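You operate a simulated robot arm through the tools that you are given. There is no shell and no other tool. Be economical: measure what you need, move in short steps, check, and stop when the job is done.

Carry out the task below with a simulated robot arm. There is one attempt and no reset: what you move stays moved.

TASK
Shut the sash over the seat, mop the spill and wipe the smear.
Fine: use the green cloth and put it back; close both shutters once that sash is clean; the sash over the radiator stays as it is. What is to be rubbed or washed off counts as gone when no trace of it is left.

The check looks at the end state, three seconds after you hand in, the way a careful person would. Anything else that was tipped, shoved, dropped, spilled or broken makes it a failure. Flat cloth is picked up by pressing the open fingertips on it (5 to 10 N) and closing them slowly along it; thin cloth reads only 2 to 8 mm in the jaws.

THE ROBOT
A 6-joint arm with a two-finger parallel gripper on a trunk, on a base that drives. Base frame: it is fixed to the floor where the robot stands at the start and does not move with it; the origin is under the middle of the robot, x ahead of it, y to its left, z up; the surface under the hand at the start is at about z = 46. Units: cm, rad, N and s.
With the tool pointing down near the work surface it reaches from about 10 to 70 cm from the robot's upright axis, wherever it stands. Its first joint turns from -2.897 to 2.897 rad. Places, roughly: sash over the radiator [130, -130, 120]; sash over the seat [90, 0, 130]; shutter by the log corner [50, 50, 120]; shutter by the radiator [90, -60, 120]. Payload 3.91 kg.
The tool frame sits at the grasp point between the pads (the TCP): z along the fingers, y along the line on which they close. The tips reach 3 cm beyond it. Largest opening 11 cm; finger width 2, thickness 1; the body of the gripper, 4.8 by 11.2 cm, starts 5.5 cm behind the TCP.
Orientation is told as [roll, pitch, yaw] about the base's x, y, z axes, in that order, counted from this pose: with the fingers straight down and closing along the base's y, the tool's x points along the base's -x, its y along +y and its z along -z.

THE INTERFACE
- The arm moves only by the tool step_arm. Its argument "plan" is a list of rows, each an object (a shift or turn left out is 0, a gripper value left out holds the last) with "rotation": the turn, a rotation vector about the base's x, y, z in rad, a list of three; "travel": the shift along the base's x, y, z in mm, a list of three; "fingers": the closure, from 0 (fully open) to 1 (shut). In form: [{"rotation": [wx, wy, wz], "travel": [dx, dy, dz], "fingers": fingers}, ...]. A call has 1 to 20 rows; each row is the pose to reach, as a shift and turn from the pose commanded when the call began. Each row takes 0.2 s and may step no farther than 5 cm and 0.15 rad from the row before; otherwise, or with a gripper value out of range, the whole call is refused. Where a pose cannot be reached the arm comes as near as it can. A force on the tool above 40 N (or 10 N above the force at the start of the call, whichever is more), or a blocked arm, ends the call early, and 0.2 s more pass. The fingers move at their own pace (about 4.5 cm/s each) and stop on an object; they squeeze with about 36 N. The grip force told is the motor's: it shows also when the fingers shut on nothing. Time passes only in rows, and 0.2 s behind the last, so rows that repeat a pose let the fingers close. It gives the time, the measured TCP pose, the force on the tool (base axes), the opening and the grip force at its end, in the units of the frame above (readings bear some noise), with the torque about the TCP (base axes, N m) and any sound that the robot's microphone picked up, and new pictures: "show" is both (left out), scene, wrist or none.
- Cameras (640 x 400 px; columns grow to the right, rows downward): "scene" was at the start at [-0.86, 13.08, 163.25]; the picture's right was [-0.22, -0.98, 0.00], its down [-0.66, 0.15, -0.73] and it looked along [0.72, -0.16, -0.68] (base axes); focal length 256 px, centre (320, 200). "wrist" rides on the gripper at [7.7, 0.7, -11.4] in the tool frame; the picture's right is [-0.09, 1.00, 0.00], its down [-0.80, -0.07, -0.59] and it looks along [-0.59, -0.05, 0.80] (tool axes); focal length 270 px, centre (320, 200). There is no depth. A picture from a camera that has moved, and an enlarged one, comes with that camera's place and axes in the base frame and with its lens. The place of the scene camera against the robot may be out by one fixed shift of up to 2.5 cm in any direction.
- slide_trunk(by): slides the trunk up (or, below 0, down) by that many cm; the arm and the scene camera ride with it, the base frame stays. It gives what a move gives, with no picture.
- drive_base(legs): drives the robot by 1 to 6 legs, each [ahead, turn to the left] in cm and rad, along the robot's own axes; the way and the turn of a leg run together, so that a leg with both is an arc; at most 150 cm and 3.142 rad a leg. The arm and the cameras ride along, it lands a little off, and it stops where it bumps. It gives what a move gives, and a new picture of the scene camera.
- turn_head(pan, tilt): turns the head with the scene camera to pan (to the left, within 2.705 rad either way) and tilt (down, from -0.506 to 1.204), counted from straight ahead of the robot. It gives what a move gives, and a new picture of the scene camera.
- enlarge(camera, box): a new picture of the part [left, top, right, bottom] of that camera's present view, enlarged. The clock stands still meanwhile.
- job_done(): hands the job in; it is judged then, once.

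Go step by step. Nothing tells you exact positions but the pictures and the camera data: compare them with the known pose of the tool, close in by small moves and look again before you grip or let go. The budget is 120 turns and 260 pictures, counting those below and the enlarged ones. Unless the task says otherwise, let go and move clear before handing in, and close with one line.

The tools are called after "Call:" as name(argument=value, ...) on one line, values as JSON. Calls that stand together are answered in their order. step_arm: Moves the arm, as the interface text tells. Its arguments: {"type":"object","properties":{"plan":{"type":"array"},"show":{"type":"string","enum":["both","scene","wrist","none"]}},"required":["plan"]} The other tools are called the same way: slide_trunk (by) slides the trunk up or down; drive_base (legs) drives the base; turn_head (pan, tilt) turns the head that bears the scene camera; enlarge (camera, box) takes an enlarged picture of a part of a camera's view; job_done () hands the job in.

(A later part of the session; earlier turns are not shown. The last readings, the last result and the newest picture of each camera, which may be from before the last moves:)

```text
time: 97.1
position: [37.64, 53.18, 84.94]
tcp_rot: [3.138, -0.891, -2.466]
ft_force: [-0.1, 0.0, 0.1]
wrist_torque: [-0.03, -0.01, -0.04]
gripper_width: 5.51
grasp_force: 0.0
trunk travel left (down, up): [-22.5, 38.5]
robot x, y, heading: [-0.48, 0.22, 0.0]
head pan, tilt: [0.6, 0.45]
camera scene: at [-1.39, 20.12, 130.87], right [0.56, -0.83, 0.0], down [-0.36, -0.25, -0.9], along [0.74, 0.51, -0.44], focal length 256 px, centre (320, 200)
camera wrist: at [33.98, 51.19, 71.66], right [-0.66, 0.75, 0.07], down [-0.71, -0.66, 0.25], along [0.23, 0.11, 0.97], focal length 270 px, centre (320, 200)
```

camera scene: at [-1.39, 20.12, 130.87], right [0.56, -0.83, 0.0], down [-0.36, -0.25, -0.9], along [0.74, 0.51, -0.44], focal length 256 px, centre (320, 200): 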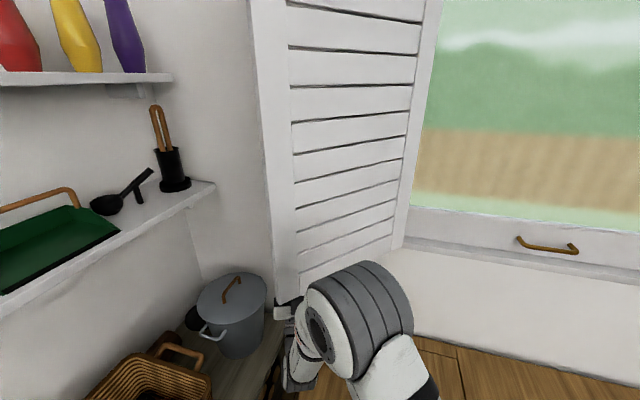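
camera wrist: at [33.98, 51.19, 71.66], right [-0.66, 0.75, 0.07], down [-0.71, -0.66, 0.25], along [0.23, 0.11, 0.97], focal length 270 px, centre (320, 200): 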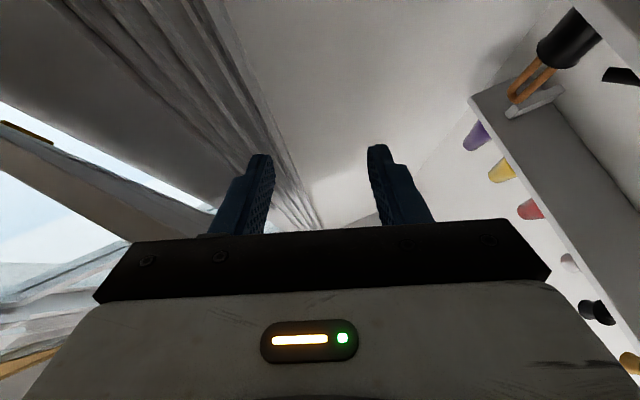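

The shutter swings freely. Continue the arc, turning the tool with it.

Call:
step_arm(plan=[{"rotation": [0, 0, 0.1], "travel": [-12, -23, 0]}, {"rotation": [0, 0, 0.2], "travel": [-22, -47, 0]}, {"rotation": [0, 0, 0.3], "travel": [-30, -72, 0]}, {"rotation": [0, 0, 0.4], "travel": [-36, -98, 0]}, {"rotation": [0, 0, 0.5], "travel": [-40, -123, 0]}, {"rotation": [0, 0, 0.6], "travel": [-41, -150, 0]}])

```text
time: 97.7
position: [34.06, 51.77, 85.48]
tcp_rot: [-3.108, -0.912, -2.362]
ft_force: [4.6, -0.8, -14.4]
wrist_torque: [0.71, -0.11, 0.36]
gripper_width: 5.52
grasp_force: 0.2
out of reach, approached as far as the arm can: row 1, 2
trunk travel left (down, up): [-22.5, 38.5]
robot x, y, heading: [-0.11, 0.62, -0.003]
head pan, tilt: [0.6, 0.45]
stopped in row 2: the force on the tool passed its limit at 65 N (the readings are from after the stop); the commanded pose is now the measured one
camera scene: at [-1.25, 20.22, 130.84], right [0.56, -0.83, 0.0], down [-0.36, -0.25, -0.9], along [0.74, 0.51, -0.44], focal length 256 px, centre (320, 200)
camera wrist: at [30.87, 48.94, 72.23], right [-0.76, 0.65, 0.05], down [-0.62, -0.74, 0.27], along [0.21, 0.18, 0.96], focal length 270 px, centre (320, 200)
```

scene: 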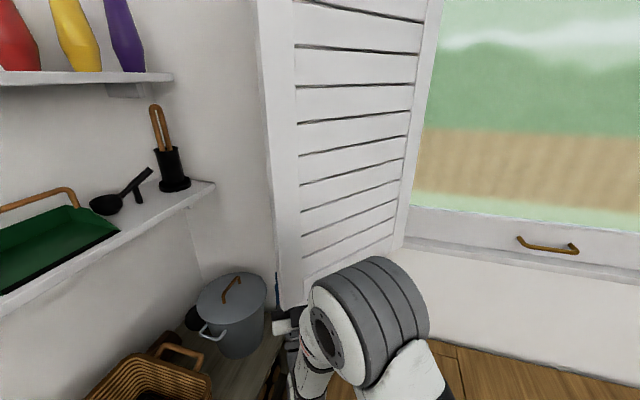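
wrist: 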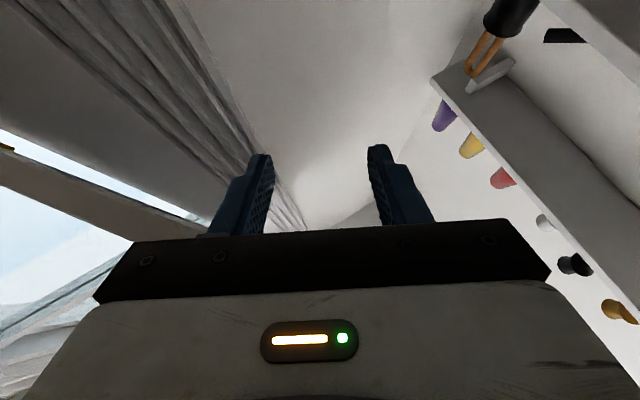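

The body of the gripper pressed the panel's underside as the arm hit its limit near in. Drop the trunk 8 cm and raise the arm back with an easier wrist.

Call:
slide_trunk(by=-8)

Call:
step_arm(plan=[{"travel": [0, 0, 20]}, {"travel": [0, 0, 40]}, {"travel": [0, 0, 55]}])

```text
time: 98.9
position: [33.97, 51.79, 77.72]
tcp_rot: [-3.106, -0.906, -2.36]
ft_force: [0.6, 0.1, -0.9]
wrist_torque: [-0.02, 0.0, 0.01]
gripper_width: 5.48
grasp_force: 0.0
trunk travel left (down, up): [-14.5, 46.5]
robot x, y, heading: [-0.36, 0.74, -0.007]
head pan, tilt: [0.6, 0.45]
```

```text
time: 99.7
position: [33.98, 51.59, 83.18]
tcp_rot: [-3.112, -0.907, -2.359]
ft_force: [-0.5, -0.3, -0.1]
wrist_torque: [0.0, -0.04, 0.0]
gripper_width: 5.52
grasp_force: 0.1
trunk travel left (down, up): [-14.5, 46.5]
robot x, y, heading: [-0.25, 0.22, 0.002]
head pan, tilt: [0.6, 0.45]
camera scene: at [-1.39, 20.12, 122.86], right [0.56, -0.83, 0.0], down [-0.36, -0.25, -0.9], along [0.74, 0.51, -0.44], focal length 256 px, centre (320, 200)
camera wrist: at [30.65, 48.95, 69.97], right [-0.76, 0.65, 0.05], down [-0.62, -0.74, 0.27], along [0.21, 0.17, 0.96], focal length 270 px, centre (320, 200)
```

scene: 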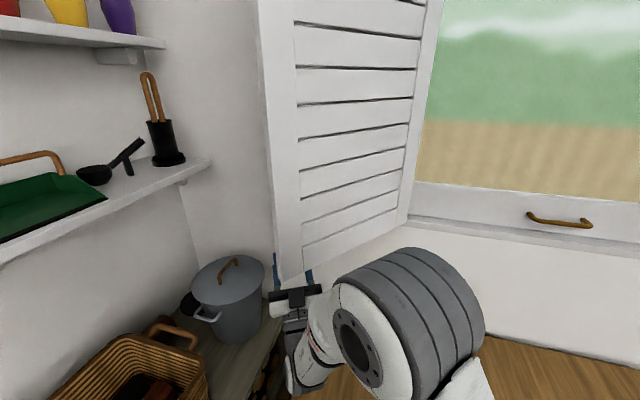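
wrist: 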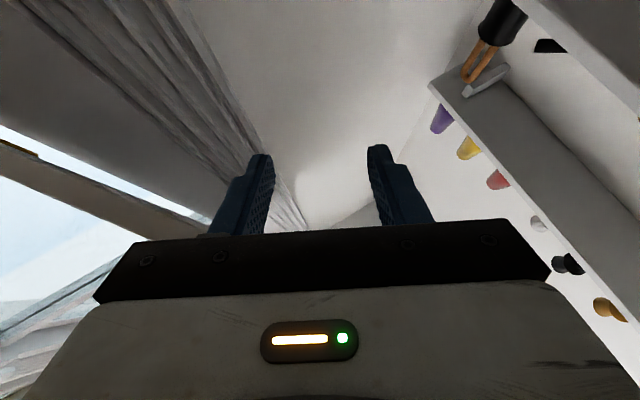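

Now the wrist is free of its limit. Continue the arc, a little closer to the hinge, turning the tool along.

Call:
step_arm(plan=[{"rotation": [0, 0, 0.03], "travel": [10, -21, 4]}, {"rotation": [0, 0, 0.06], "travel": [21, -43, 4]}, {"rotation": [0, 0, 0.15], "travel": [15, -66, 4]}, {"rotation": [0, 0, 0.26], "travel": [10, -92, 4]}, {"rotation": [0, 0, 0.35], "travel": [8, -117, 4]}, {"rotation": [0, 0, 0.44], "travel": [7, -143, 4]}])

```text
time: 100.5
position: [28.41, 49.09, 84.12]
tcp_rot: [-3.127, -0.937, -2.258]
ft_force: [4.2, 0.0, -10.0]
wrist_torque: [0.31, 0.33, 0.1]
gripper_width: 5.66
grasp_force: 2.0
out of reach, approached as far as the arm can: row 1, 2, 3, 4
trunk travel left (down, up): [-14.5, 46.5]
robot x, y, heading: [-0.24, -0.03, 0.002]
head pan, tilt: [0.6, 0.45]
stopped in row 4: the force on the tool passed its limit at 53 N (the readings are from after the stop); the commanded pose is now the measured one
camera scene: at [-1.29, 20.19, 122.84], right [0.56, -0.83, 0.0], down [-0.36, -0.25, -0.9], along [0.74, 0.51, -0.44], focal length 256 px, centre (320, 200)
camera wrist: at [25.0, 45.78, 70.9], right [-0.81, 0.58, 0.06], down [-0.54, -0.79, 0.29], along [0.22, 0.2, 0.95], focal length 270 px, centre (320, 200)
```

scene: 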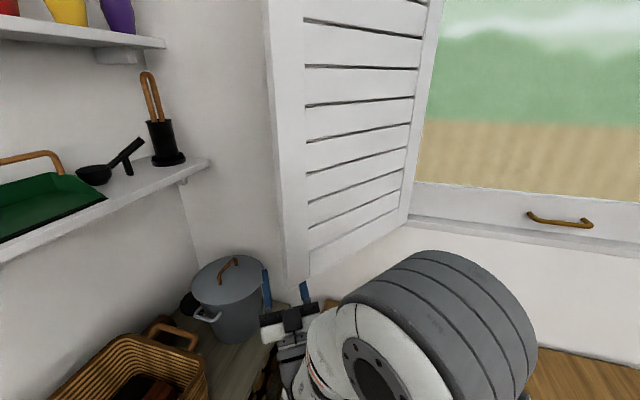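
wrist: 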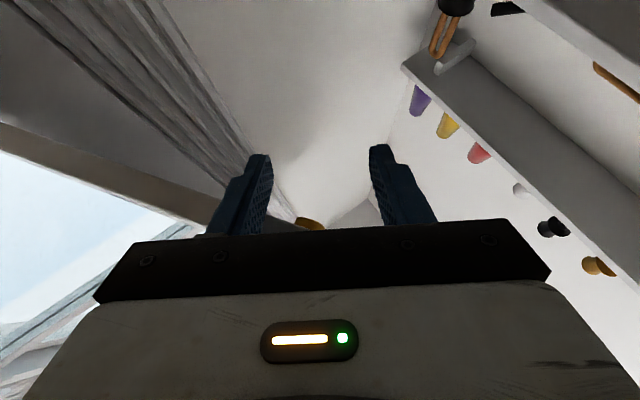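

The arm balks at this tilt close in. Better: back the robot off so the rest is at comfortable reach. I lower the hand clear of the panel, withdraw it, and look behind before driving.

Call:
slide_trunk(by=-7)

Call:
step_arm(plan=[{"travel": [-10, -20, 0]}, {"travel": [-20, -50, 0]}, {"travel": [-25, -90, 10]}, {"travel": [-25, -130, 20]}, {"travel": [-25, -160, 30]}], show="scene")

Call:
turn_head(pan=2.6, tilt=0.7)

Call:
turn_head(pan=-2.6, tilt=0.7)

```text
time: 101.6
position: [28.2, 49.01, 77.22]
tcp_rot: [-3.126, -0.931, -2.258]
ft_force: [-0.9, 0.2, -0.3]
wrist_torque: [0.0, 0.02, 0.01]
gripper_width: 5.5
grasp_force: 0.0
trunk travel left (down, up): [-7.5, 53.5]
robot x, y, heading: [-0.1, 0.36, 0.001]
head pan, tilt: [0.6, 0.45]
```

```text
time: 102.8
position: [25.84, 40.82, 81.36]
tcp_rot: [-3.117, -0.933, -2.272]
ft_force: [0.5, -0.1, 0.6]
wrist_torque: [0.02, 0.01, 0.0]
gripper_width: 5.51
grasp_force: 0.1
out of reach, approached as far as the arm can: row 2, 3, 4, 5
trunk travel left (down, up): [-7.5, 53.5]
robot x, y, heading: [0.06, 0.27, 0.004]
head pan, tilt: [0.6, 0.45]
camera scene: at [-1.41, 20.09, 115.87], right [0.56, -0.83, 0.0], down [-0.36, -0.25, -0.9], along [0.74, 0.51, -0.44], focal length 256 px, centre (320, 200)
```

scene: 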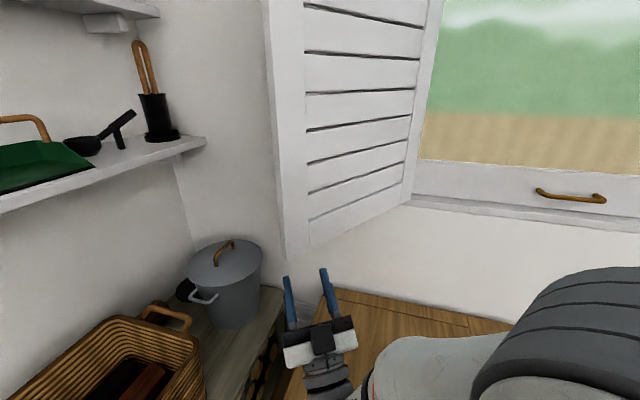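

```text
time: 104.7
position: [25.78, 40.84, 81.38]
tcp_rot: [-3.117, -0.934, -2.273]
ft_force: [0.8, 0.4, 0.6]
wrist_torque: [-0.02, -0.02, 0.03]
gripper_width: 5.5
grasp_force: 0.0
trunk travel left (down, up): [-7.5, 53.5]
robot x, y, heading: [-0.04, 0.81, -0.002]
head pan, tilt: [2.601, 0.7]
camera scene: at [-16.27, 19.3, 113.65], right [0.52, 0.86, 0.0], down [0.55, -0.33, -0.76], along [-0.66, 0.39, -0.64], focal length 256 px, centre (320, 200)
```

scene: 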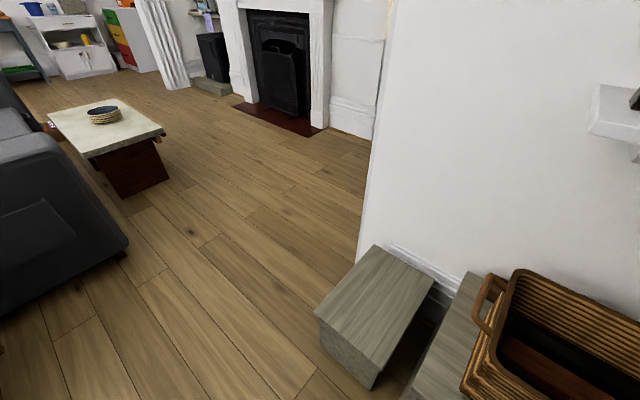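

```text
time: 108.8
position: [25.7, 40.81, 81.37]
tcp_rot: [-3.118, -0.933, -2.273]
ft_force: [-0.5, -0.3, 0.3]
wrist_torque: [0.01, 0.0, 0.0]
gripper_width: 5.51
grasp_force: 0.0
trunk travel left (down, up): [-7.5, 53.5]
robot x, y, heading: [-0.07, 0.59, 0.002]
head pan, tilt: [-2.601, 0.7]
camera scene: at [-16.28, 10.55, 113.65], right [-0.51, 0.86, 0.0], down [0.55, 0.33, -0.76], along [-0.66, -0.39, -0.64], focal length 256 px, centre (320, 200)
```

scene: 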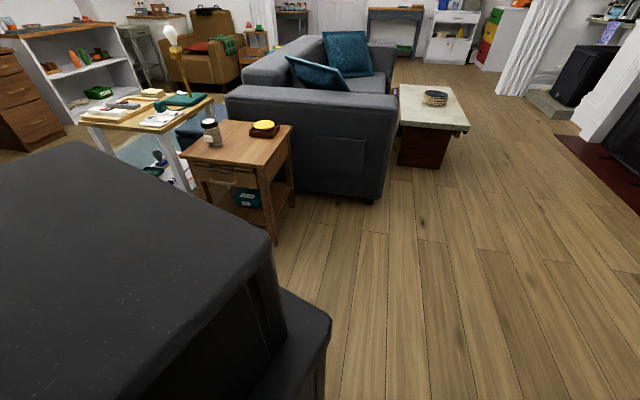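

The floor behind is free. I drive back 22 cm.

Call:
drive_base(legs=[[-22, 0]])

Call:
turn_head(pan=0.6, tilt=0.4)

```text
time: 110.5
position: [3.63, 40.84, 81.35]
tcp_rot: [-3.116, -0.935, -2.273]
ft_force: [0.8, 0.7, 0.9]
wrist_torque: [-0.03, 0.02, -0.02]
gripper_width: 5.48
grasp_force: 0.0
trunk travel left (down, up): [-7.5, 53.5]
robot x, y, heading: [-22.22, 0.09, -0.003]
head pan, tilt: [-2.601, 0.7]
camera scene: at [-38.35, 10.58, 113.65], right [-0.51, 0.86, 0.0], down [0.55, 0.33, -0.76], along [-0.66, -0.39, -0.64], focal length 256 px, centre (320, 200)
```

scene: 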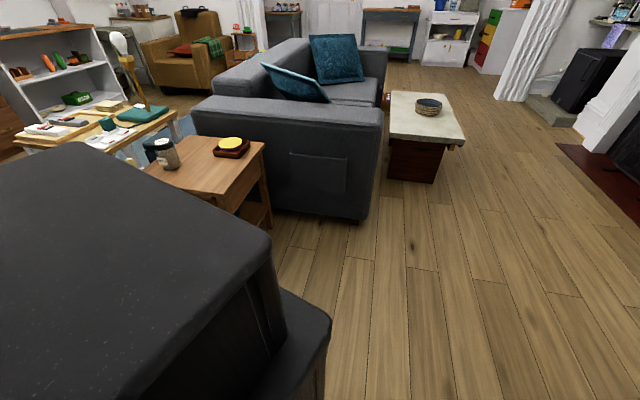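

```text
time: 113.2
position: [3.66, 40.93, 81.41]
tcp_rot: [-3.119, -0.935, -2.274]
ft_force: [1.0, -0.6, 0.0]
wrist_torque: [-0.01, 0.02, -0.02]
gripper_width: 5.54
grasp_force: 0.1
trunk travel left (down, up): [-7.5, 53.5]
robot x, y, heading: [-22.52, 0.35, -0.006]
head pan, tilt: [0.6, 0.4]
camera scene: at [-23.4, 20.16, 116.33], right [0.56, -0.83, 0.0], down [-0.32, -0.22, -0.92], along [0.76, 0.52, -0.39], focal length 256 px, centre (320, 200)
```

scene: 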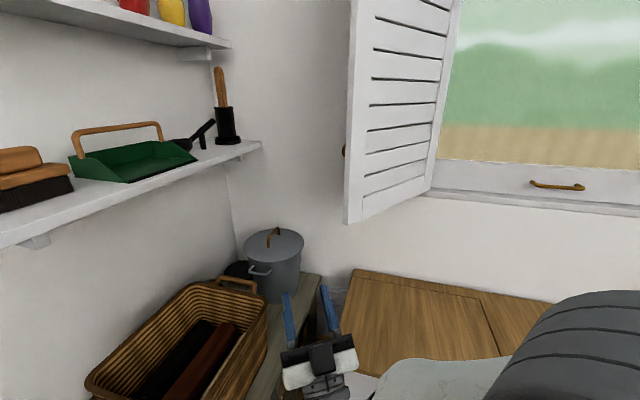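

The robot is at x = -22 and the left shutter stands at about 162°. I raise the trunk and set the tool level, pointing along +x with the closing axis upright, to reach around the free edge from the left.

Call:
slide_trunk(by=28)

Call:
step_arm(plan=[{"rotation": [0, 0, -0.145], "travel": [0, 10, 0]}, {"rotation": [0, 0, -0.29], "travel": [0, 20, 0]}, {"rotation": [0, 0, -0.435], "travel": [0, 30, 0], "fingers": 1}, {"rotation": [0, 0, -0.58], "travel": [0, 40, 0]}, {"rotation": [0, 0, -0.725], "travel": [0, 50, 0]}, {"rotation": [0, 0, -0.869], "travel": [0, 60, 0]}], show="none")

Call:
step_arm(plan=[{"rotation": [0, 0.127, 0], "travel": [10, 10, 0]}, {"rotation": [0, 0.255, 0], "travel": [20, 20, 0]}, {"rotation": [0, 0.382, 0], "travel": [30, 30, 0]}, {"rotation": [0, 0.51, 0], "travel": [40, 40, 0]}, {"rotation": [0, 0.637, 0], "travel": [50, 50, 0]}], show="scene")

```text
time: 116.0
position: [3.78, 40.88, 109.39]
tcp_rot: [-3.118, -0.935, -2.273]
ft_force: [0.1, 0.2, -0.1]
wrist_torque: [0.0, 0.0, -0.02]
gripper_width: 5.49
grasp_force: 0.0
trunk travel left (down, up): [-35.5, 25.5]
robot x, y, heading: [-22.35, 0.42, -0.004]
head pan, tilt: [0.6, 0.4]
```

```text
time: 117.5
position: [4.63, 47.44, 110.16]
tcp_rot: [-3.111, -0.942, 3.135]
ft_force: [0.1, -0.5, 0.0]
wrist_torque: [-0.02, 0.01, -0.03]
gripper_width: 0.01
grasp_force: 32.5
out of reach, approached as far as the arm can: row 6
trunk travel left (down, up): [-35.5, 25.5]
robot x, y, heading: [-22.15, 0.35, 0.0]
head pan, tilt: [0.6, 0.4]
```

```text
time: 118.7
position: [9.55, 52.4, 110.16]
tcp_rot: [-0.254, -1.569, 0.277]
ft_force: [0.1, 1.1, -0.7]
wrist_torque: [0.01, 0.02, -0.01]
gripper_width: 0.0
grasp_force: 36.3
trunk travel left (down, up): [-35.5, 25.5]
robot x, y, heading: [-22.15, 0.24, -0.004]
head pan, tilt: [0.6, 0.4]
camera scene: at [-23.41, 20.17, 144.33], right [0.56, -0.83, 0.0], down [-0.32, -0.22, -0.92], along [0.76, 0.52, -0.39], focal length 256 px, centre (320, 200)
```

scene: 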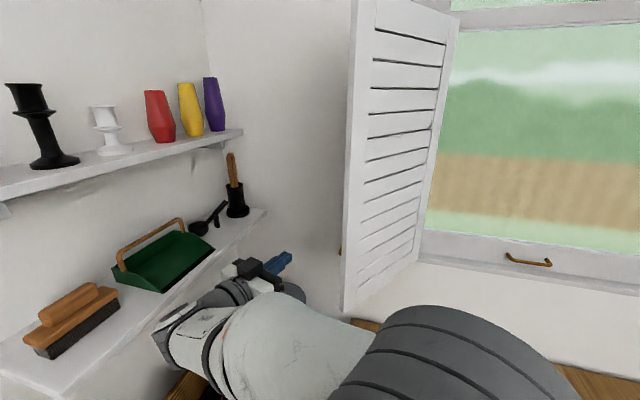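

The tool is level along +x with fingers shut. Slide in behind the free edge at y ≈ 56, z ≈ 112 (above the knob).

Call:
step_arm(plan=[{"travel": [20, 36, 18]}, {"travel": [60, 36, 18]}, {"travel": [100, 36, 18]}, {"travel": [140, 36, 18]}, {"travel": [175, 36, 18]}, {"travel": [205, 36, 18]}, {"travel": [205, 36, 18]}])

```text
time: 120.2
position: [30.41, 55.96, 111.98]
tcp_rot: [-0.667, -1.571, 0.691]
ft_force: [-0.2, -0.1, 0.4]
wrist_torque: [0.01, 0.01, -0.01]
gripper_width: 0.0
grasp_force: 36.0
trunk travel left (down, up): [-35.5, 25.5]
robot x, y, heading: [-22.27, 0.47, -0.004]
head pan, tilt: [0.6, 0.4]
camera scene: at [-23.38, 20.17, 144.33], right [0.56, -0.83, 0.0], down [-0.32, -0.22, -0.92], along [0.76, 0.52, -0.39], focal length 256 px, centre (320, 200)
camera wrist: at [18.94, 56.33, 104.1], right [-0.02, 1.0, 0.09], down [-0.59, -0.08, 0.8], along [0.81, -0.03, 0.59], focal length 270 px, centre (320, 200)
```

scene: 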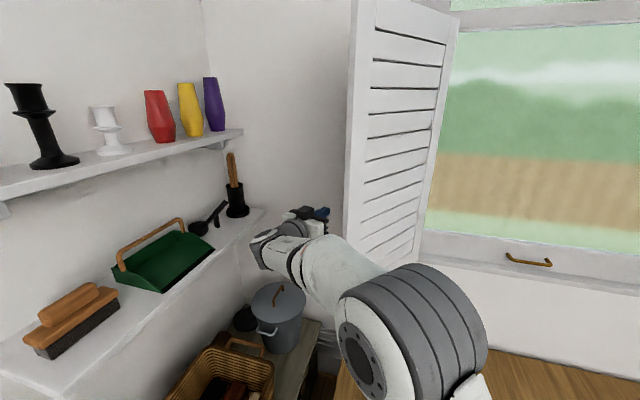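
wrist: 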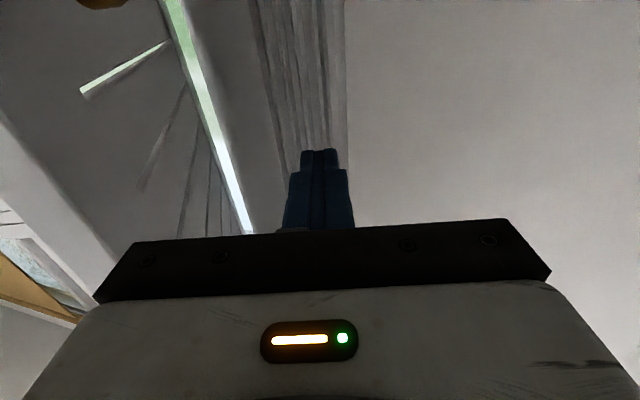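

The fingers are behind the panel. Sweep it toward -y along its arc.

Call:
step_arm(plan=[{"travel": [0, -30, 0]}, {"travel": [0, -60, 0]}, {"travel": [0, -90, 0]}, {"travel": [0, -120, 0]}, {"travel": [0, -150, 0]}, {"travel": [0, -180, 0]}, {"travel": [0, -210, 0]}, {"travel": [8, -238, 0]}, {"travel": [16, -265, 0]}])

```text
time: 122.2
position: [31.6, 29.43, 111.96]
tcp_rot: [2.498, -1.571, -2.475]
ft_force: [-0.6, 0.3, 0.1]
wrist_torque: [0.0, -0.03, 0.0]
gripper_width: 0.03
grasp_force: 36.5
trunk travel left (down, up): [-35.5, 25.5]
robot x, y, heading: [-22.23, 0.46, 0.001]
head pan, tilt: [0.6, 0.4]
camera scene: at [-23.4, 20.17, 144.33], right [0.56, -0.83, 0.0], down [-0.32, -0.22, -0.92], along [0.76, 0.52, -0.39], focal length 256 px, centre (320, 200)
camera wrist: at [20.17, 29.83, 104.13], right [-0.02, 1.0, 0.09], down [-0.59, -0.09, 0.8], along [0.8, -0.03, 0.59], focal length 270 px, centre (320, 200)
```

scene: 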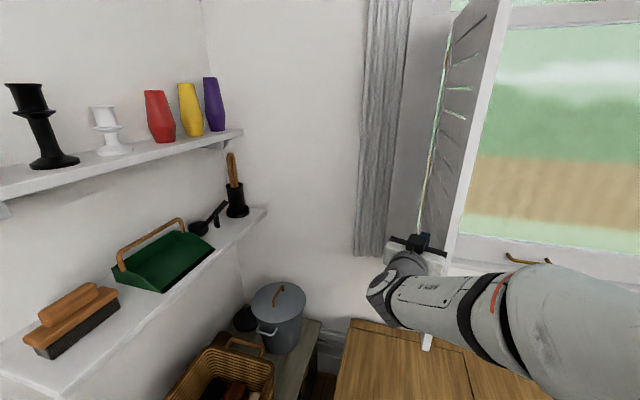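
wrist: 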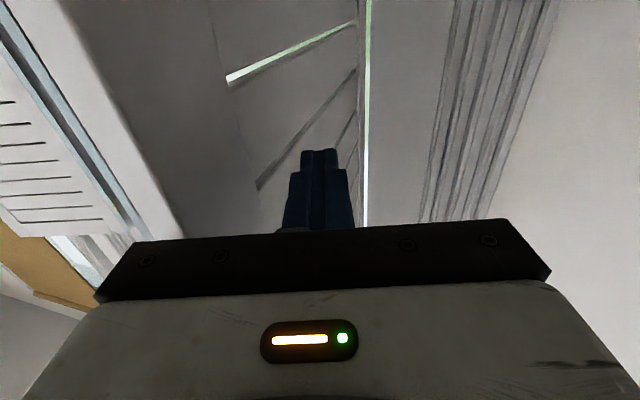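

It follows well. Go on around the arc toward the window.

Call:
step_arm(plan=[{"travel": [17, -35, 0]}, {"travel": [34, -69, 0]}, {"travel": [57, -100, 0]}, {"travel": [81, -131, 0]}, {"travel": [112, -155, 0]}, {"travel": [144, -178, 0]}, {"travel": [170, -188, 0]}, {"travel": [195, -197, 0]}])

Call:
turn_head(pan=0.1, tilt=0.4)

```text
time: 124.0
position: [51.29, 9.61, 112.02]
tcp_rot: [-0.541, -1.571, 0.562]
ft_force: [1.2, 0.0, 0.1]
wrist_torque: [-0.03, 0.01, -0.01]
gripper_width: 0.0
grasp_force: 35.9
trunk travel left (down, up): [-35.5, 25.5]
robot x, y, heading: [-22.12, 0.43, 0.001]
head pan, tilt: [0.6, 0.4]
camera scene: at [-23.38, 20.17, 144.33], right [0.56, -0.83, 0.0], down [-0.32, -0.22, -0.92], along [0.76, 0.52, -0.39], focal length 256 px, centre (320, 200)
camera wrist: at [39.86, 10.13, 104.22], right [-0.02, 1.0, 0.09], down [-0.59, -0.08, 0.8], along [0.81, -0.03, 0.59], focal length 270 px, centre (320, 200)
```

scene: 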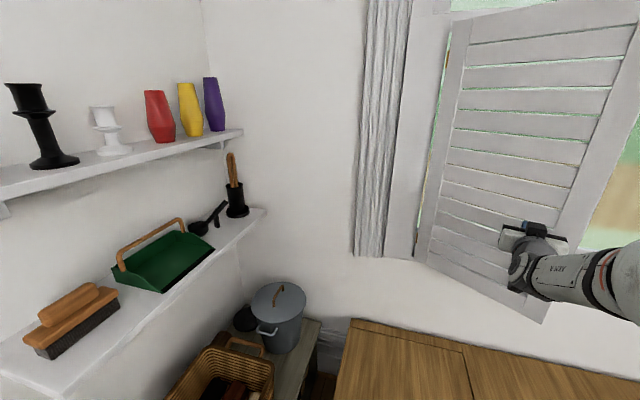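
wrist: 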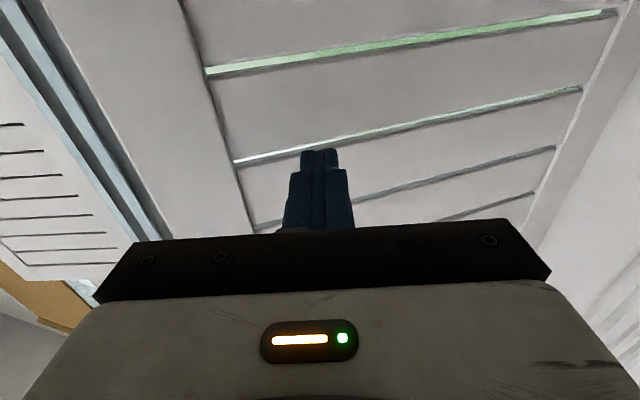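

```text
time: 125.0
position: [51.35, 9.66, 112.13]
tcp_rot: [-0.176, -1.571, 0.197]
ft_force: [0.4, 0.2, 0.0]
wrist_torque: [0.0, 0.0, 0.02]
gripper_width: 0.0
grasp_force: 36.7
trunk travel left (down, up): [-35.5, 25.5]
robot x, y, heading: [-22.52, 0.37, -0.003]
head pan, tilt: [0.099, 0.4]
camera scene: at [-21.82, 15.85, 144.33], right [0.1, -1.0, 0.0], down [-0.39, -0.04, -0.92], along [0.92, 0.09, -0.39], focal length 256 px, centre (320, 200)
```

scene: 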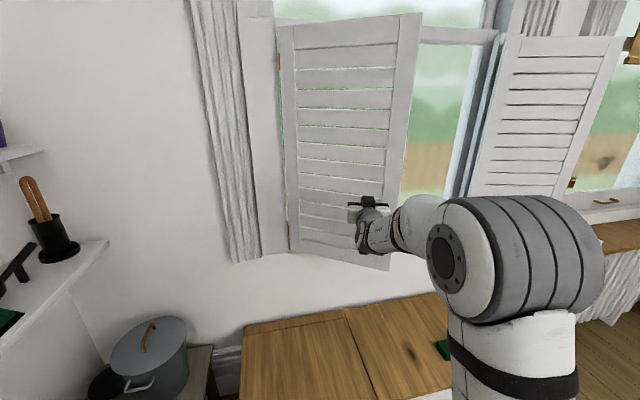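

The left shutter is about 30° short of closed. Retract a bit, drive forward again, then push it home.

Call:
step_arm(plan=[{"travel": [-40, 0, 0]}, {"travel": [-80, 0, 0]}, {"travel": [-120, 0, 0]}, {"travel": [-150, 0, 0]}], show="none")

Call:
drive_base(legs=[[20, 0]])

```text
time: 126.0
position: [36.28, 9.64, 111.95]
tcp_rot: [1.796, -1.571, -1.772]
ft_force: [0.1, 0.4, -0.1]
wrist_torque: [0.02, 0.03, 0.02]
gripper_width: 0.0
grasp_force: 35.6
trunk travel left (down, up): [-35.5, 25.5]
robot x, y, heading: [-22.09, 0.51, 0.001]
head pan, tilt: [0.099, 0.4]
```

```text
time: 127.6
position: [56.51, 9.63, 111.93]
tcp_rot: [-0.049, -1.571, 0.076]
ft_force: [0.0, 0.3, 0.3]
wrist_torque: [-0.04, 0.02, -0.02]
gripper_width: 0.0
grasp_force: 36.3
trunk travel left (down, up): [-35.5, 25.5]
robot x, y, heading: [-2.28, 0.47, 0.003]
head pan, tilt: [0.099, 0.4]
camera scene: at [-1.68, 15.82, 144.33], right [0.1, -1.0, 0.0], down [-0.39, -0.04, -0.92], along [0.92, 0.09, -0.39], focal length 256 px, centre (320, 200)
```

scene: 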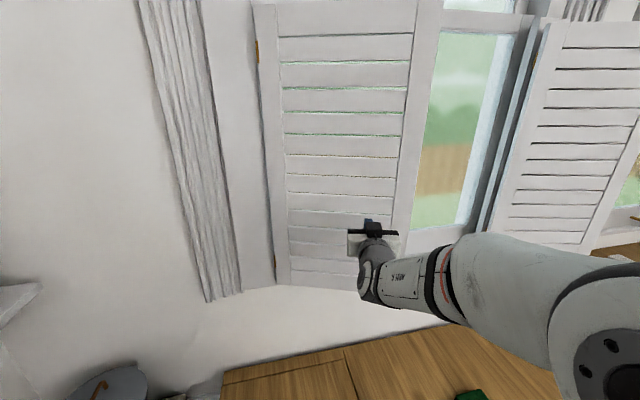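

Push on gently along +x until it seats.

Call:
step_arm(plan=[{"travel": [20, -2, 0]}, {"travel": [40, -4, 0]}, {"travel": [60, -5, 0]}, {"travel": [75, -5, 0]}, {"travel": [85, -4, 0]}, {"travel": [95, -3, 0]}, {"travel": [105, -2, 0]}, {"travel": [113, 0, 0]}, {"travel": [121, 1, 0]}, {"travel": [129, 3, 0]}, {"travel": [137, 5, 0]}, {"travel": [145, 7, 0]}])

```text
time: 130.0
position: [69.61, 9.9, 111.96]
tcp_rot: [0.516, -1.566, -0.493]
ft_force: [-32.0, -6.7, 1.5]
wrist_torque: [0.03, -0.07, 0.13]
gripper_width: 0.0
grasp_force: 35.9
trunk travel left (down, up): [-35.5, 25.5]
robot x, y, heading: [-1.8, 0.45, -0.002]
head pan, tilt: [0.099, 0.4]
stopped in row 12: the force on the tool passed its limit at 51 N (the readings are from after the stop); the commanded pose is now the measured one
camera scene: at [-2.25, 15.72, 144.36], right [0.1, -1.0, 0.0], down [-0.38, -0.04, -0.92], along [0.92, 0.09, -0.39], focal length 256 px, centre (320, 200)
camera wrist: at [58.17, 10.44, 104.16], right [-0.02, 1.0, 0.09], down [-0.59, -0.09, 0.8], along [0.81, -0.04, 0.59], focal length 270 px, centre (320, 200)
```

scene: 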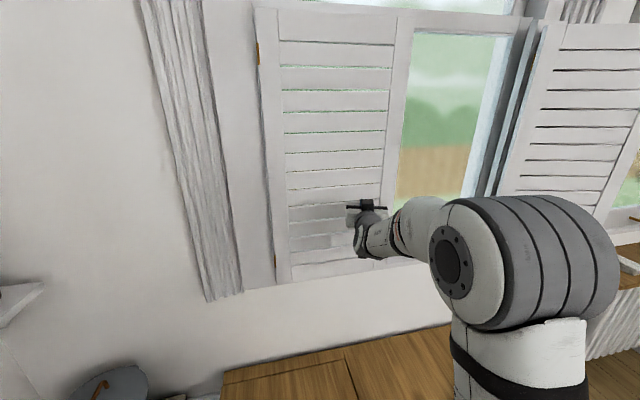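
wrist: 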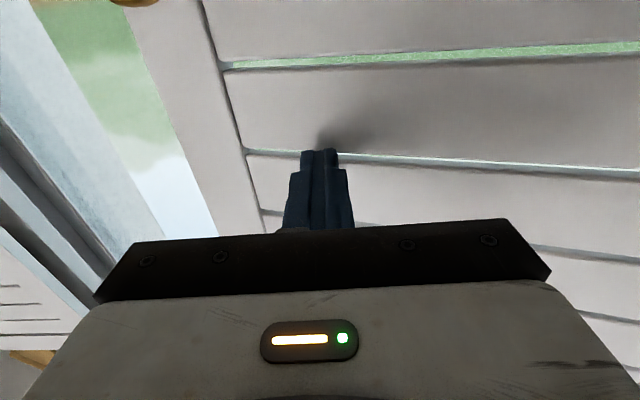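

The left shutter is shut against its stop. I retract the arm, back off a little, and drive to the right for the other shutter.

Call:
step_arm(plan=[{"travel": [-40, 0, 0]}, {"travel": [-80, 0, 0]}, {"travel": [-120, 0, 0]}, {"travel": [-160, 0, 0]}, {"travel": [-200, -10, 0]}, {"travel": [-240, -30, 0]}, {"travel": [-270, -60, 0]}], show="none")

Call:
drive_base(legs=[[-14, 0], [0, -1.571], [80, 0], [0, 1.571]])

Call:
turn_head(pan=-0.1, tilt=0.4)

```text
time: 131.6
position: [45.48, 4.89, 112.92]
tcp_rot: [-0.014, -1.564, 0.036]
ft_force: [0.6, -0.5, -0.1]
wrist_torque: [0.01, -0.01, -0.01]
gripper_width: 0.01
grasp_force: 35.9
out of reach, approached as far as the arm can: row 7
trunk travel left (down, up): [-35.5, 25.5]
robot x, y, heading: [-2.57, 0.34, -0.005]
head pan, tilt: [0.099, 0.4]
```

```text
time: 144.6
position: [32.3, -72.83, 112.99]
tcp_rot: [0.042, -1.559, 0.017]
ft_force: [0.2, 0.1, 0.1]
wrist_torque: [0.01, 0.02, 0.0]
gripper_width: 0.0
grasp_force: 36.0
trunk travel left (down, up): [-35.5, 25.5]
robot x, y, heading: [-15.13, -78.99, 0.045]
head pan, tilt: [0.099, 0.4]
camera scene: at [-15.32, -63.56, 144.34], right [0.15, -0.99, 0.0], down [-0.39, -0.06, -0.92], along [0.91, 0.13, -0.39], focal length 256 px, centre (320, 200)
```

scene: 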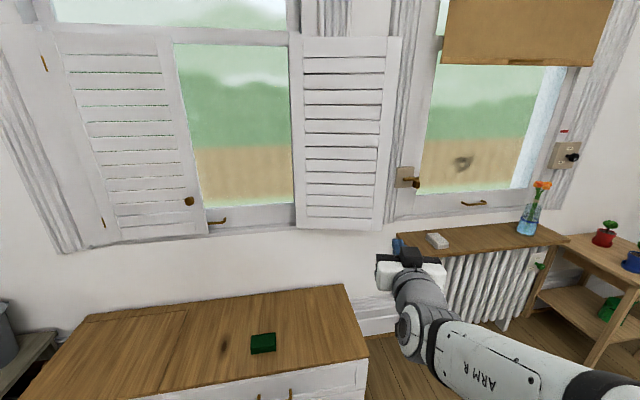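

```text
time: 145.3
position: [32.34, -72.69, 113.01]
tcp_rot: [0.022, -1.558, 0.04]
ft_force: [-0.9, 0.3, -0.5]
wrist_torque: [0.01, -0.02, 0.02]
gripper_width: 0.0
grasp_force: 36.0
trunk travel left (down, up): [-35.5, 25.5]
robot x, y, heading: [-15.18, -79.24, 0.044]
head pan, tilt: [-0.099, 0.4]
camera scene: at [-15.27, -65.36, 144.34], right [-0.05, -1.0, 0.0], down [-0.39, 0.02, -0.92], along [0.92, -0.05, -0.39], focal length 256 px, centre (320, 200)
```

scene: 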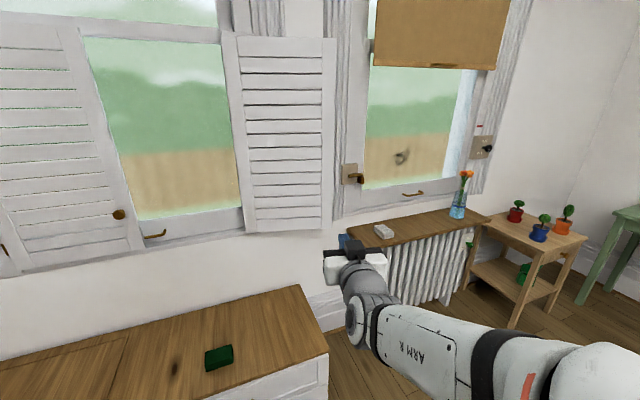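

Now I have a clear view: left shutter closed, right one hinged at about (88, -39) with its free edge near (87.5, -74). I drive to about (30, -105) so as to reach round that free edge from the right.

Call:
drive_base(legs=[[0, -0.568], [52, 0], [0, 0.8]])

Call:
turn_head(pan=0.1, tilt=0.5)

```text
time: 152.0
position: [73.31, -88.08, 113.0]
tcp_rot: [0.023, -1.554, 0.244]
ft_force: [-0.5, -0.1, -1.0]
wrist_torque: [-0.04, -0.01, 0.0]
gripper_width: 0.0
grasp_force: 35.8
trunk travel left (down, up): [-35.5, 25.5]
robot x, y, heading: [28.59, -103.76, 0.259]
head pan, tilt: [-0.099, 0.4]
camera scene: at [25.18, -90.22, 144.34], right [0.16, -0.99, 0.0], down [-0.38, -0.06, -0.92], along [0.91, 0.15, -0.39], focal length 256 px, centre (320, 200)
```

scene: 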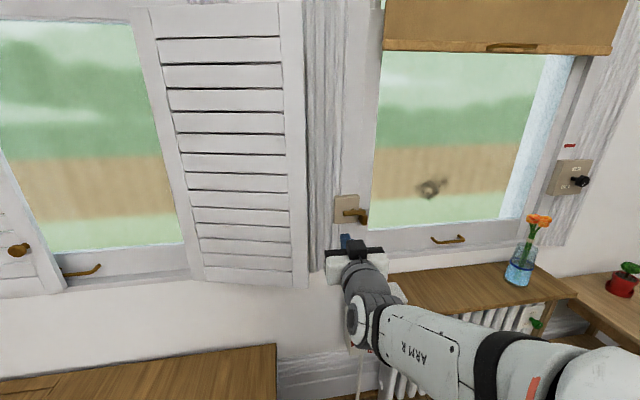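

```text
time: 152.7
position: [73.42, -88.04, 113.14]
tcp_rot: [-0.004, -1.556, 0.268]
ft_force: [0.7, -0.2, -0.9]
wrist_torque: [-0.02, 0.0, 0.02]
gripper_width: 0.0
grasp_force: 35.9
trunk travel left (down, up): [-35.5, 25.5]
robot x, y, heading: [28.65, -103.26, 0.256]
head pan, tilt: [0.099, 0.499]
camera scene: at [24.58, -88.45, 143.42], right [0.35, -0.94, 0.0], down [-0.45, -0.17, -0.88], along [0.82, 0.31, -0.48], focal length 256 px, centre (320, 200)
```

scene: 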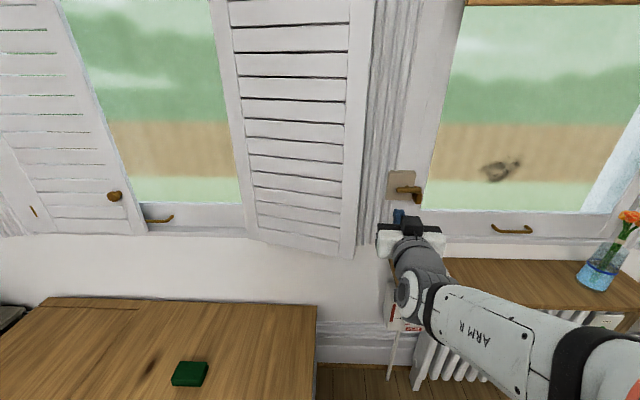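

The free edge is near (89.5, -74) with about 12 cm behind it; a lever box sits on the wall at about (107, -88, 105), so I'll work higher, at z 128. Raise the trunk, then roll the tool so it is thin sideways, camera toward the room.

Call:
slide_trunk(by=15)

Call:
step_arm(plan=[{"rotation": [0.138, 0.037, 0], "travel": [-5, -5, 0]}, {"rotation": [0.276, 0.074, 0], "travel": [-10, -10, 0]}, {"rotation": [0.414, 0.111, 0], "travel": [-15, -15, 0]}, {"rotation": [0.552, 0.148, 0], "travel": [-20, -20, 0]}, {"rotation": [0.69, 0.185, 0], "travel": [-20, -25, 0]}, {"rotation": [0.828, 0.222, 0], "travel": [-20, -30, 0]}, {"rotation": [0.966, 0.259, 0], "travel": [-20, -35, 0]}, {"rotation": [1.104, 0.296, 0], "travel": [-20, -40, 0]}, {"rotation": [1.242, 0.333, 0], "travel": [-20, -45, 0]}, {"rotation": [1.38, 0.37, 0], "travel": [-20, -50, 0]}, {"rotation": [1.517, 0.407, 0], "travel": [-20, -55, 0]}], show="none")

Call:
step_arm(plan=[{"rotation": [0, 0, 0.14], "travel": [15, -10, 0]}, {"rotation": [0, 0, 0.28], "travel": [30, -20, 0]}, {"rotation": [0, 0, 0.42], "travel": [45, -30, 0]}, {"rotation": [0, 0, 0.56], "travel": [60, -35, 0]}, {"rotation": [0, 0, 0.7], "travel": [75, -35, 0]}, {"rotation": [0, 0, 0.84], "travel": [90, -35, 0]}, {"rotation": [0, 0, 0.98], "travel": [105, -35, 0]}, {"rotation": [0, 0, 1.12], "travel": [120, -35, 0]}])

```text
time: 154.4
position: [73.32, -87.92, 128.03]
tcp_rot: [-0.003, -1.555, 0.27]
ft_force: [0.9, -0.3, -0.8]
wrist_torque: [-0.04, -0.01, 0.0]
gripper_width: 0.0
grasp_force: 36.0
trunk travel left (down, up): [-50.5, 10.5]
robot x, y, heading: [28.59, -103.89, 0.258]
head pan, tilt: [0.099, 0.499]
```

```text
time: 156.3
position: [65.65, -86.52, 128.69]
tcp_rot: [1.333, -0.572, -1.172]
ft_force: [0.6, -0.1, -0.3]
wrist_torque: [0.01, 0.04, 0.01]
gripper_width: 0.01
grasp_force: 36.1
out of reach, approached as far as the arm can: row 1, 2, 3, 4, 5, 6, 7, 8, 9
trunk travel left (down, up): [-50.5, 10.5]
robot x, y, heading: [28.78, -103.55, 0.255]
head pan, tilt: [0.099, 0.499]
stopped in row 9: the arm was blocked; the commanded pose is now the measured one
```

```text
time: 158.1
position: [77.78, -90.24, 129.16]
tcp_rot: [1.348, -0.567, -0.058]
ft_force: [0.7, -0.4, 0.7]
wrist_torque: [-0.01, -0.03, 0.02]
gripper_width: 0.0
grasp_force: 36.1
out of reach, approached as far as the arm can: row 1, 2
trunk travel left (down, up): [-50.5, 10.5]
robot x, y, heading: [28.77, -103.71, 0.262]
head pan, tilt: [0.099, 0.499]
camera scene: at [24.71, -88.46, 158.42], right [0.35, -0.94, 0.0], down [-0.45, -0.17, -0.88], along [0.82, 0.31, -0.48], focal length 256 px, centre (320, 200)
camera wrist: at [68.92, -100.72, 127.6], right [-0.43, 0.25, 0.87], down [0.61, -0.63, 0.48], along [0.67, 0.73, 0.12], focal length 270 px, centre (320, 200)
```

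scene: 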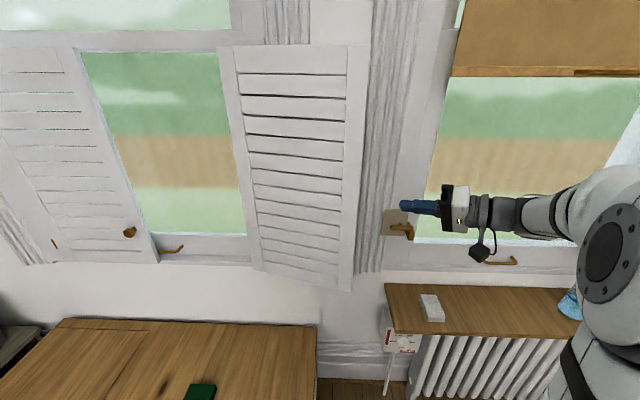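
wrist: 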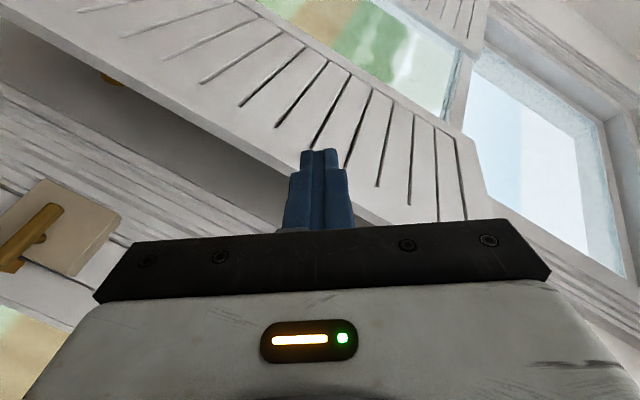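

The roll stopped part-way but the tool points along +y (az 80°), which suits. Move across to x ≈ 94, just right of the free edge, and look along the gap.

Call:
step_arm(plan=[{"travel": [40, 0, 0]}, {"travel": [80, 0, 0]}, {"travel": [120, 0, 0]}, {"travel": [150, 0, 0]}, {"travel": [162, 0, 0]}])

```text
time: 159.3
position: [93.75, -90.25, 129.14]
tcp_rot: [1.347, -0.568, -0.058]
ft_force: [1.1, 0.2, -0.8]
wrist_torque: [-0.06, -0.03, 0.02]
gripper_width: 0.01
grasp_force: 35.6
trunk travel left (down, up): [-50.5, 10.5]
robot x, y, heading: [28.58, -103.9, 0.26]
head pan, tilt: [0.099, 0.499]
camera scene: at [24.63, -88.45, 158.42], right [0.35, -0.94, 0.0], down [-0.45, -0.17, -0.88], along [0.82, 0.31, -0.48], focal length 256 px, centre (320, 200)
camera wrist: at [84.88, -100.72, 127.55], right [-0.43, 0.25, 0.87], down [0.61, -0.63, 0.48], along [0.67, 0.73, 0.12], focal length 270 px, centre (320, 200)
```

scene: 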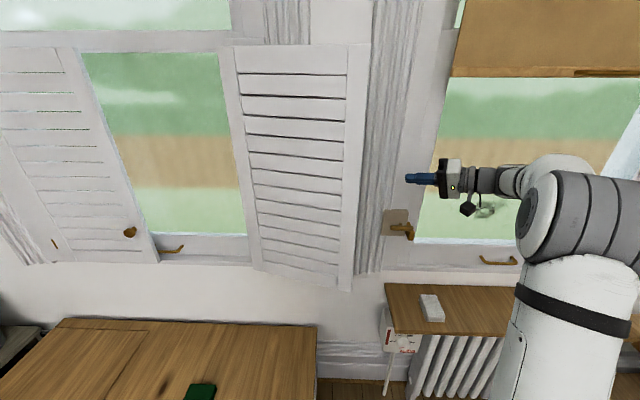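
wrist: 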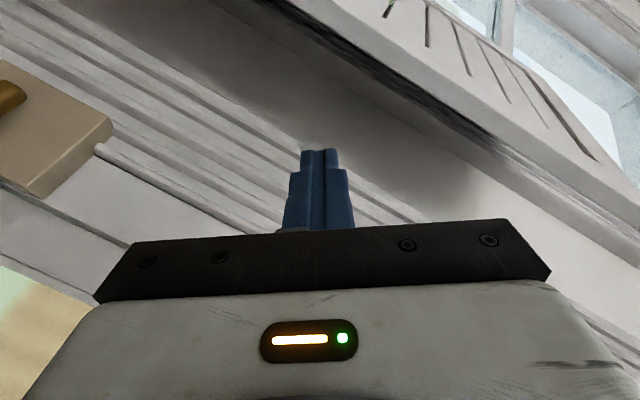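

The fingers point into the gap between the panel and wall. Shift 1.5 cm toward the wall and slide in behind the panel.

Call:
step_arm(plan=[{"travel": [15, 0, 0]}, {"travel": [15, 40, 0]}, {"travel": [15, 80, 0]}, {"travel": [17, 120, 0]}, {"travel": [17, 150, 0]}, {"travel": [17, 175, 0]}, {"travel": [17, 190, 0]}])

```text
time: 160.9
position: [95.7, -72.22, 129.05]
tcp_rot: [1.351, -0.565, -0.066]
ft_force: [1.4, -36.1, -7.9]
wrist_torque: [1.89, -0.46, 2.18]
gripper_width: 0.03
grasp_force: 36.4
trunk travel left (down, up): [-50.5, 10.5]
robot x, y, heading: [28.61, -103.85, 0.263]
head pan, tilt: [0.099, 0.499]
camera scene: at [24.72, -89.12, 158.48], right [0.35, -0.94, 0.0], down [-0.45, -0.16, -0.88], along [0.82, 0.31, -0.48], focal length 256 px, centre (320, 200)
camera wrist: at [86.81, -82.58, 127.47], right [-0.43, 0.25, 0.87], down [0.6, -0.64, 0.48], along [0.67, 0.73, 0.13], focal length 270 px, centre (320, 200)
```

scene: 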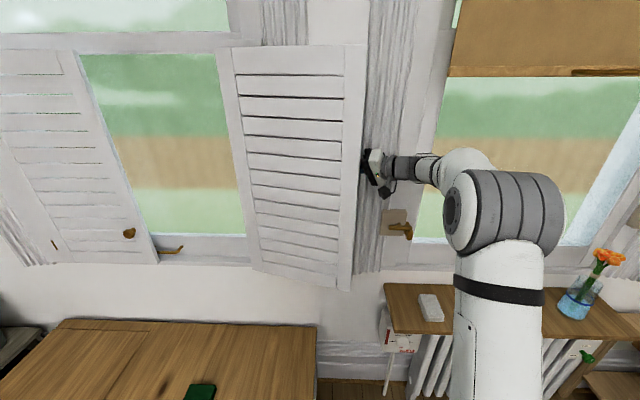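
wrist: 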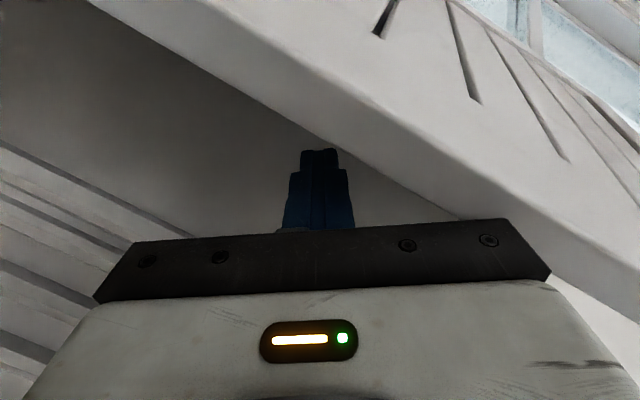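

The body touched the panel's edge. Back off 9 mm and draw the panel out along its arc, turning the tool a little with it.

Call:
step_arm(plan=[{"travel": [0, -9, 0]}, {"travel": [-30, -12, 0]}, {"travel": [-60, -16, 0]}, {"rotation": [0, 0, -0.06], "travel": [-90, -16, 0]}, {"rotation": [0, 0, -0.12], "travel": [-121, -14, 0]}, {"rotation": [0, 0, -0.18], "travel": [-150, -8, 0]}, {"rotation": [0, 0, -0.24], "travel": [-180, -1, 0]}])

```text
time: 162.5
position: [77.39, -71.27, 129.3]
tcp_rot: [1.348, -0.569, -0.302]
ft_force: [-0.7, -0.5, 0.0]
wrist_torque: [0.01, 0.03, -0.03]
gripper_width: 0.02
grasp_force: 36.2
trunk travel left (down, up): [-50.5, 10.5]
robot x, y, heading: [28.78, -103.38, 0.258]
head pan, tilt: [0.099, 0.499]
camera scene: at [24.49, -88.45, 158.42], right [0.35, -0.94, 0.0], down [-0.45, -0.17, -0.88], along [0.82, 0.31, -0.48], focal length 256 px, centre (320, 200)
camera wrist: at [66.2, -79.34, 127.61], right [-0.36, 0.34, 0.87], down [0.44, -0.76, 0.48], along [0.82, 0.55, 0.13], focal length 270 px, centre (320, 200)
```

scene: 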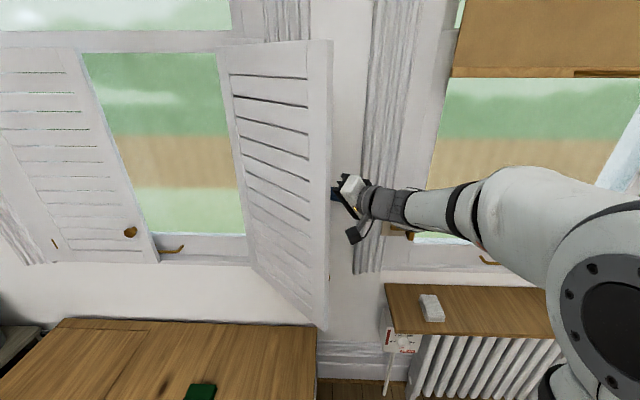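
wrist: 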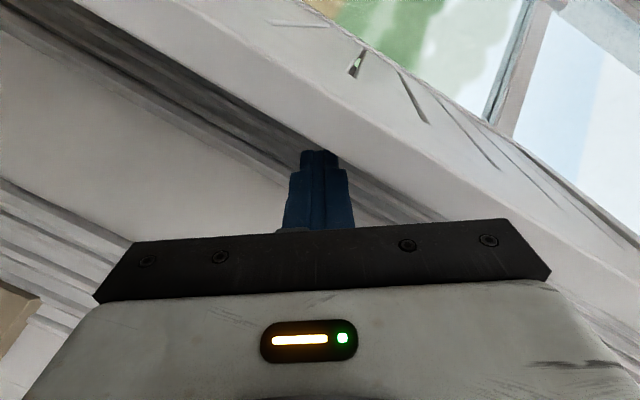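

Works well. Carry on round the arc.

Call:
step_arm(plan=[{"rotation": [0, 0, -0.07], "travel": [-27, 7, 0]}, {"rotation": [0, 0, -0.14], "travel": [-54, 14, 0]}, {"rotation": [0, 0, -0.21], "travel": [-79, 28, 0]}, {"rotation": [0, 0, -0.28], "travel": [-103, 46, 0]}, {"rotation": [0, 0, -0.35], "travel": [-125, 65, 0]}, {"rotation": [0, 0, -0.42], "travel": [-146, 88, 0]}, {"rotation": [0, 0, -0.49], "travel": [-165, 111, 0]}, {"rotation": [0, 0, -0.56], "travel": [-181, 136, 0]}])

```text
time: 164.3
position: [59.28, -57.6, 129.29]
tcp_rot: [1.349, -0.569, -0.861]
ft_force: [0.4, 0.0, -0.2]
wrist_torque: [-0.02, 0.02, 0.03]
gripper_width: 0.02
grasp_force: 36.1
trunk travel left (down, up): [-50.5, 10.5]
robot x, y, heading: [28.72, -103.52, 0.258]
head pan, tilt: [0.099, 0.499]
camera scene: at [24.57, -88.36, 158.41], right [0.35, -0.94, 0.0], down [-0.45, -0.17, -0.88], along [0.82, 0.31, -0.48], focal length 256 px, centre (320, 200)
camera wrist: at [45.55, -58.48, 127.73], right [-0.13, 0.48, 0.87], down [-0.03, -0.87, 0.48], along [0.99, 0.03, 0.13], focal length 270 px, centre (320, 200)
```

scene: 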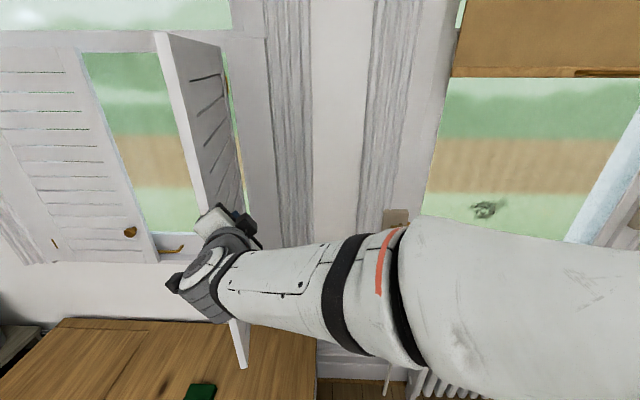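
wrist: 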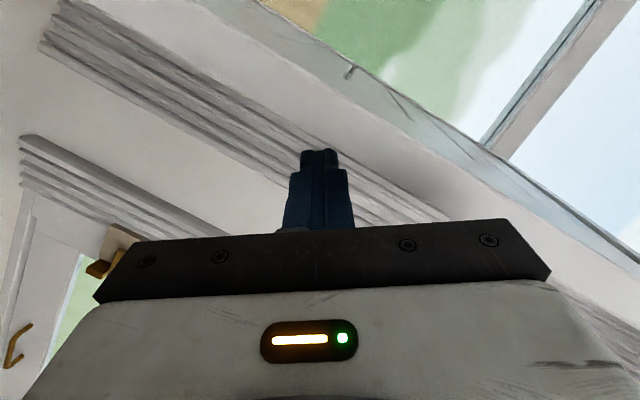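

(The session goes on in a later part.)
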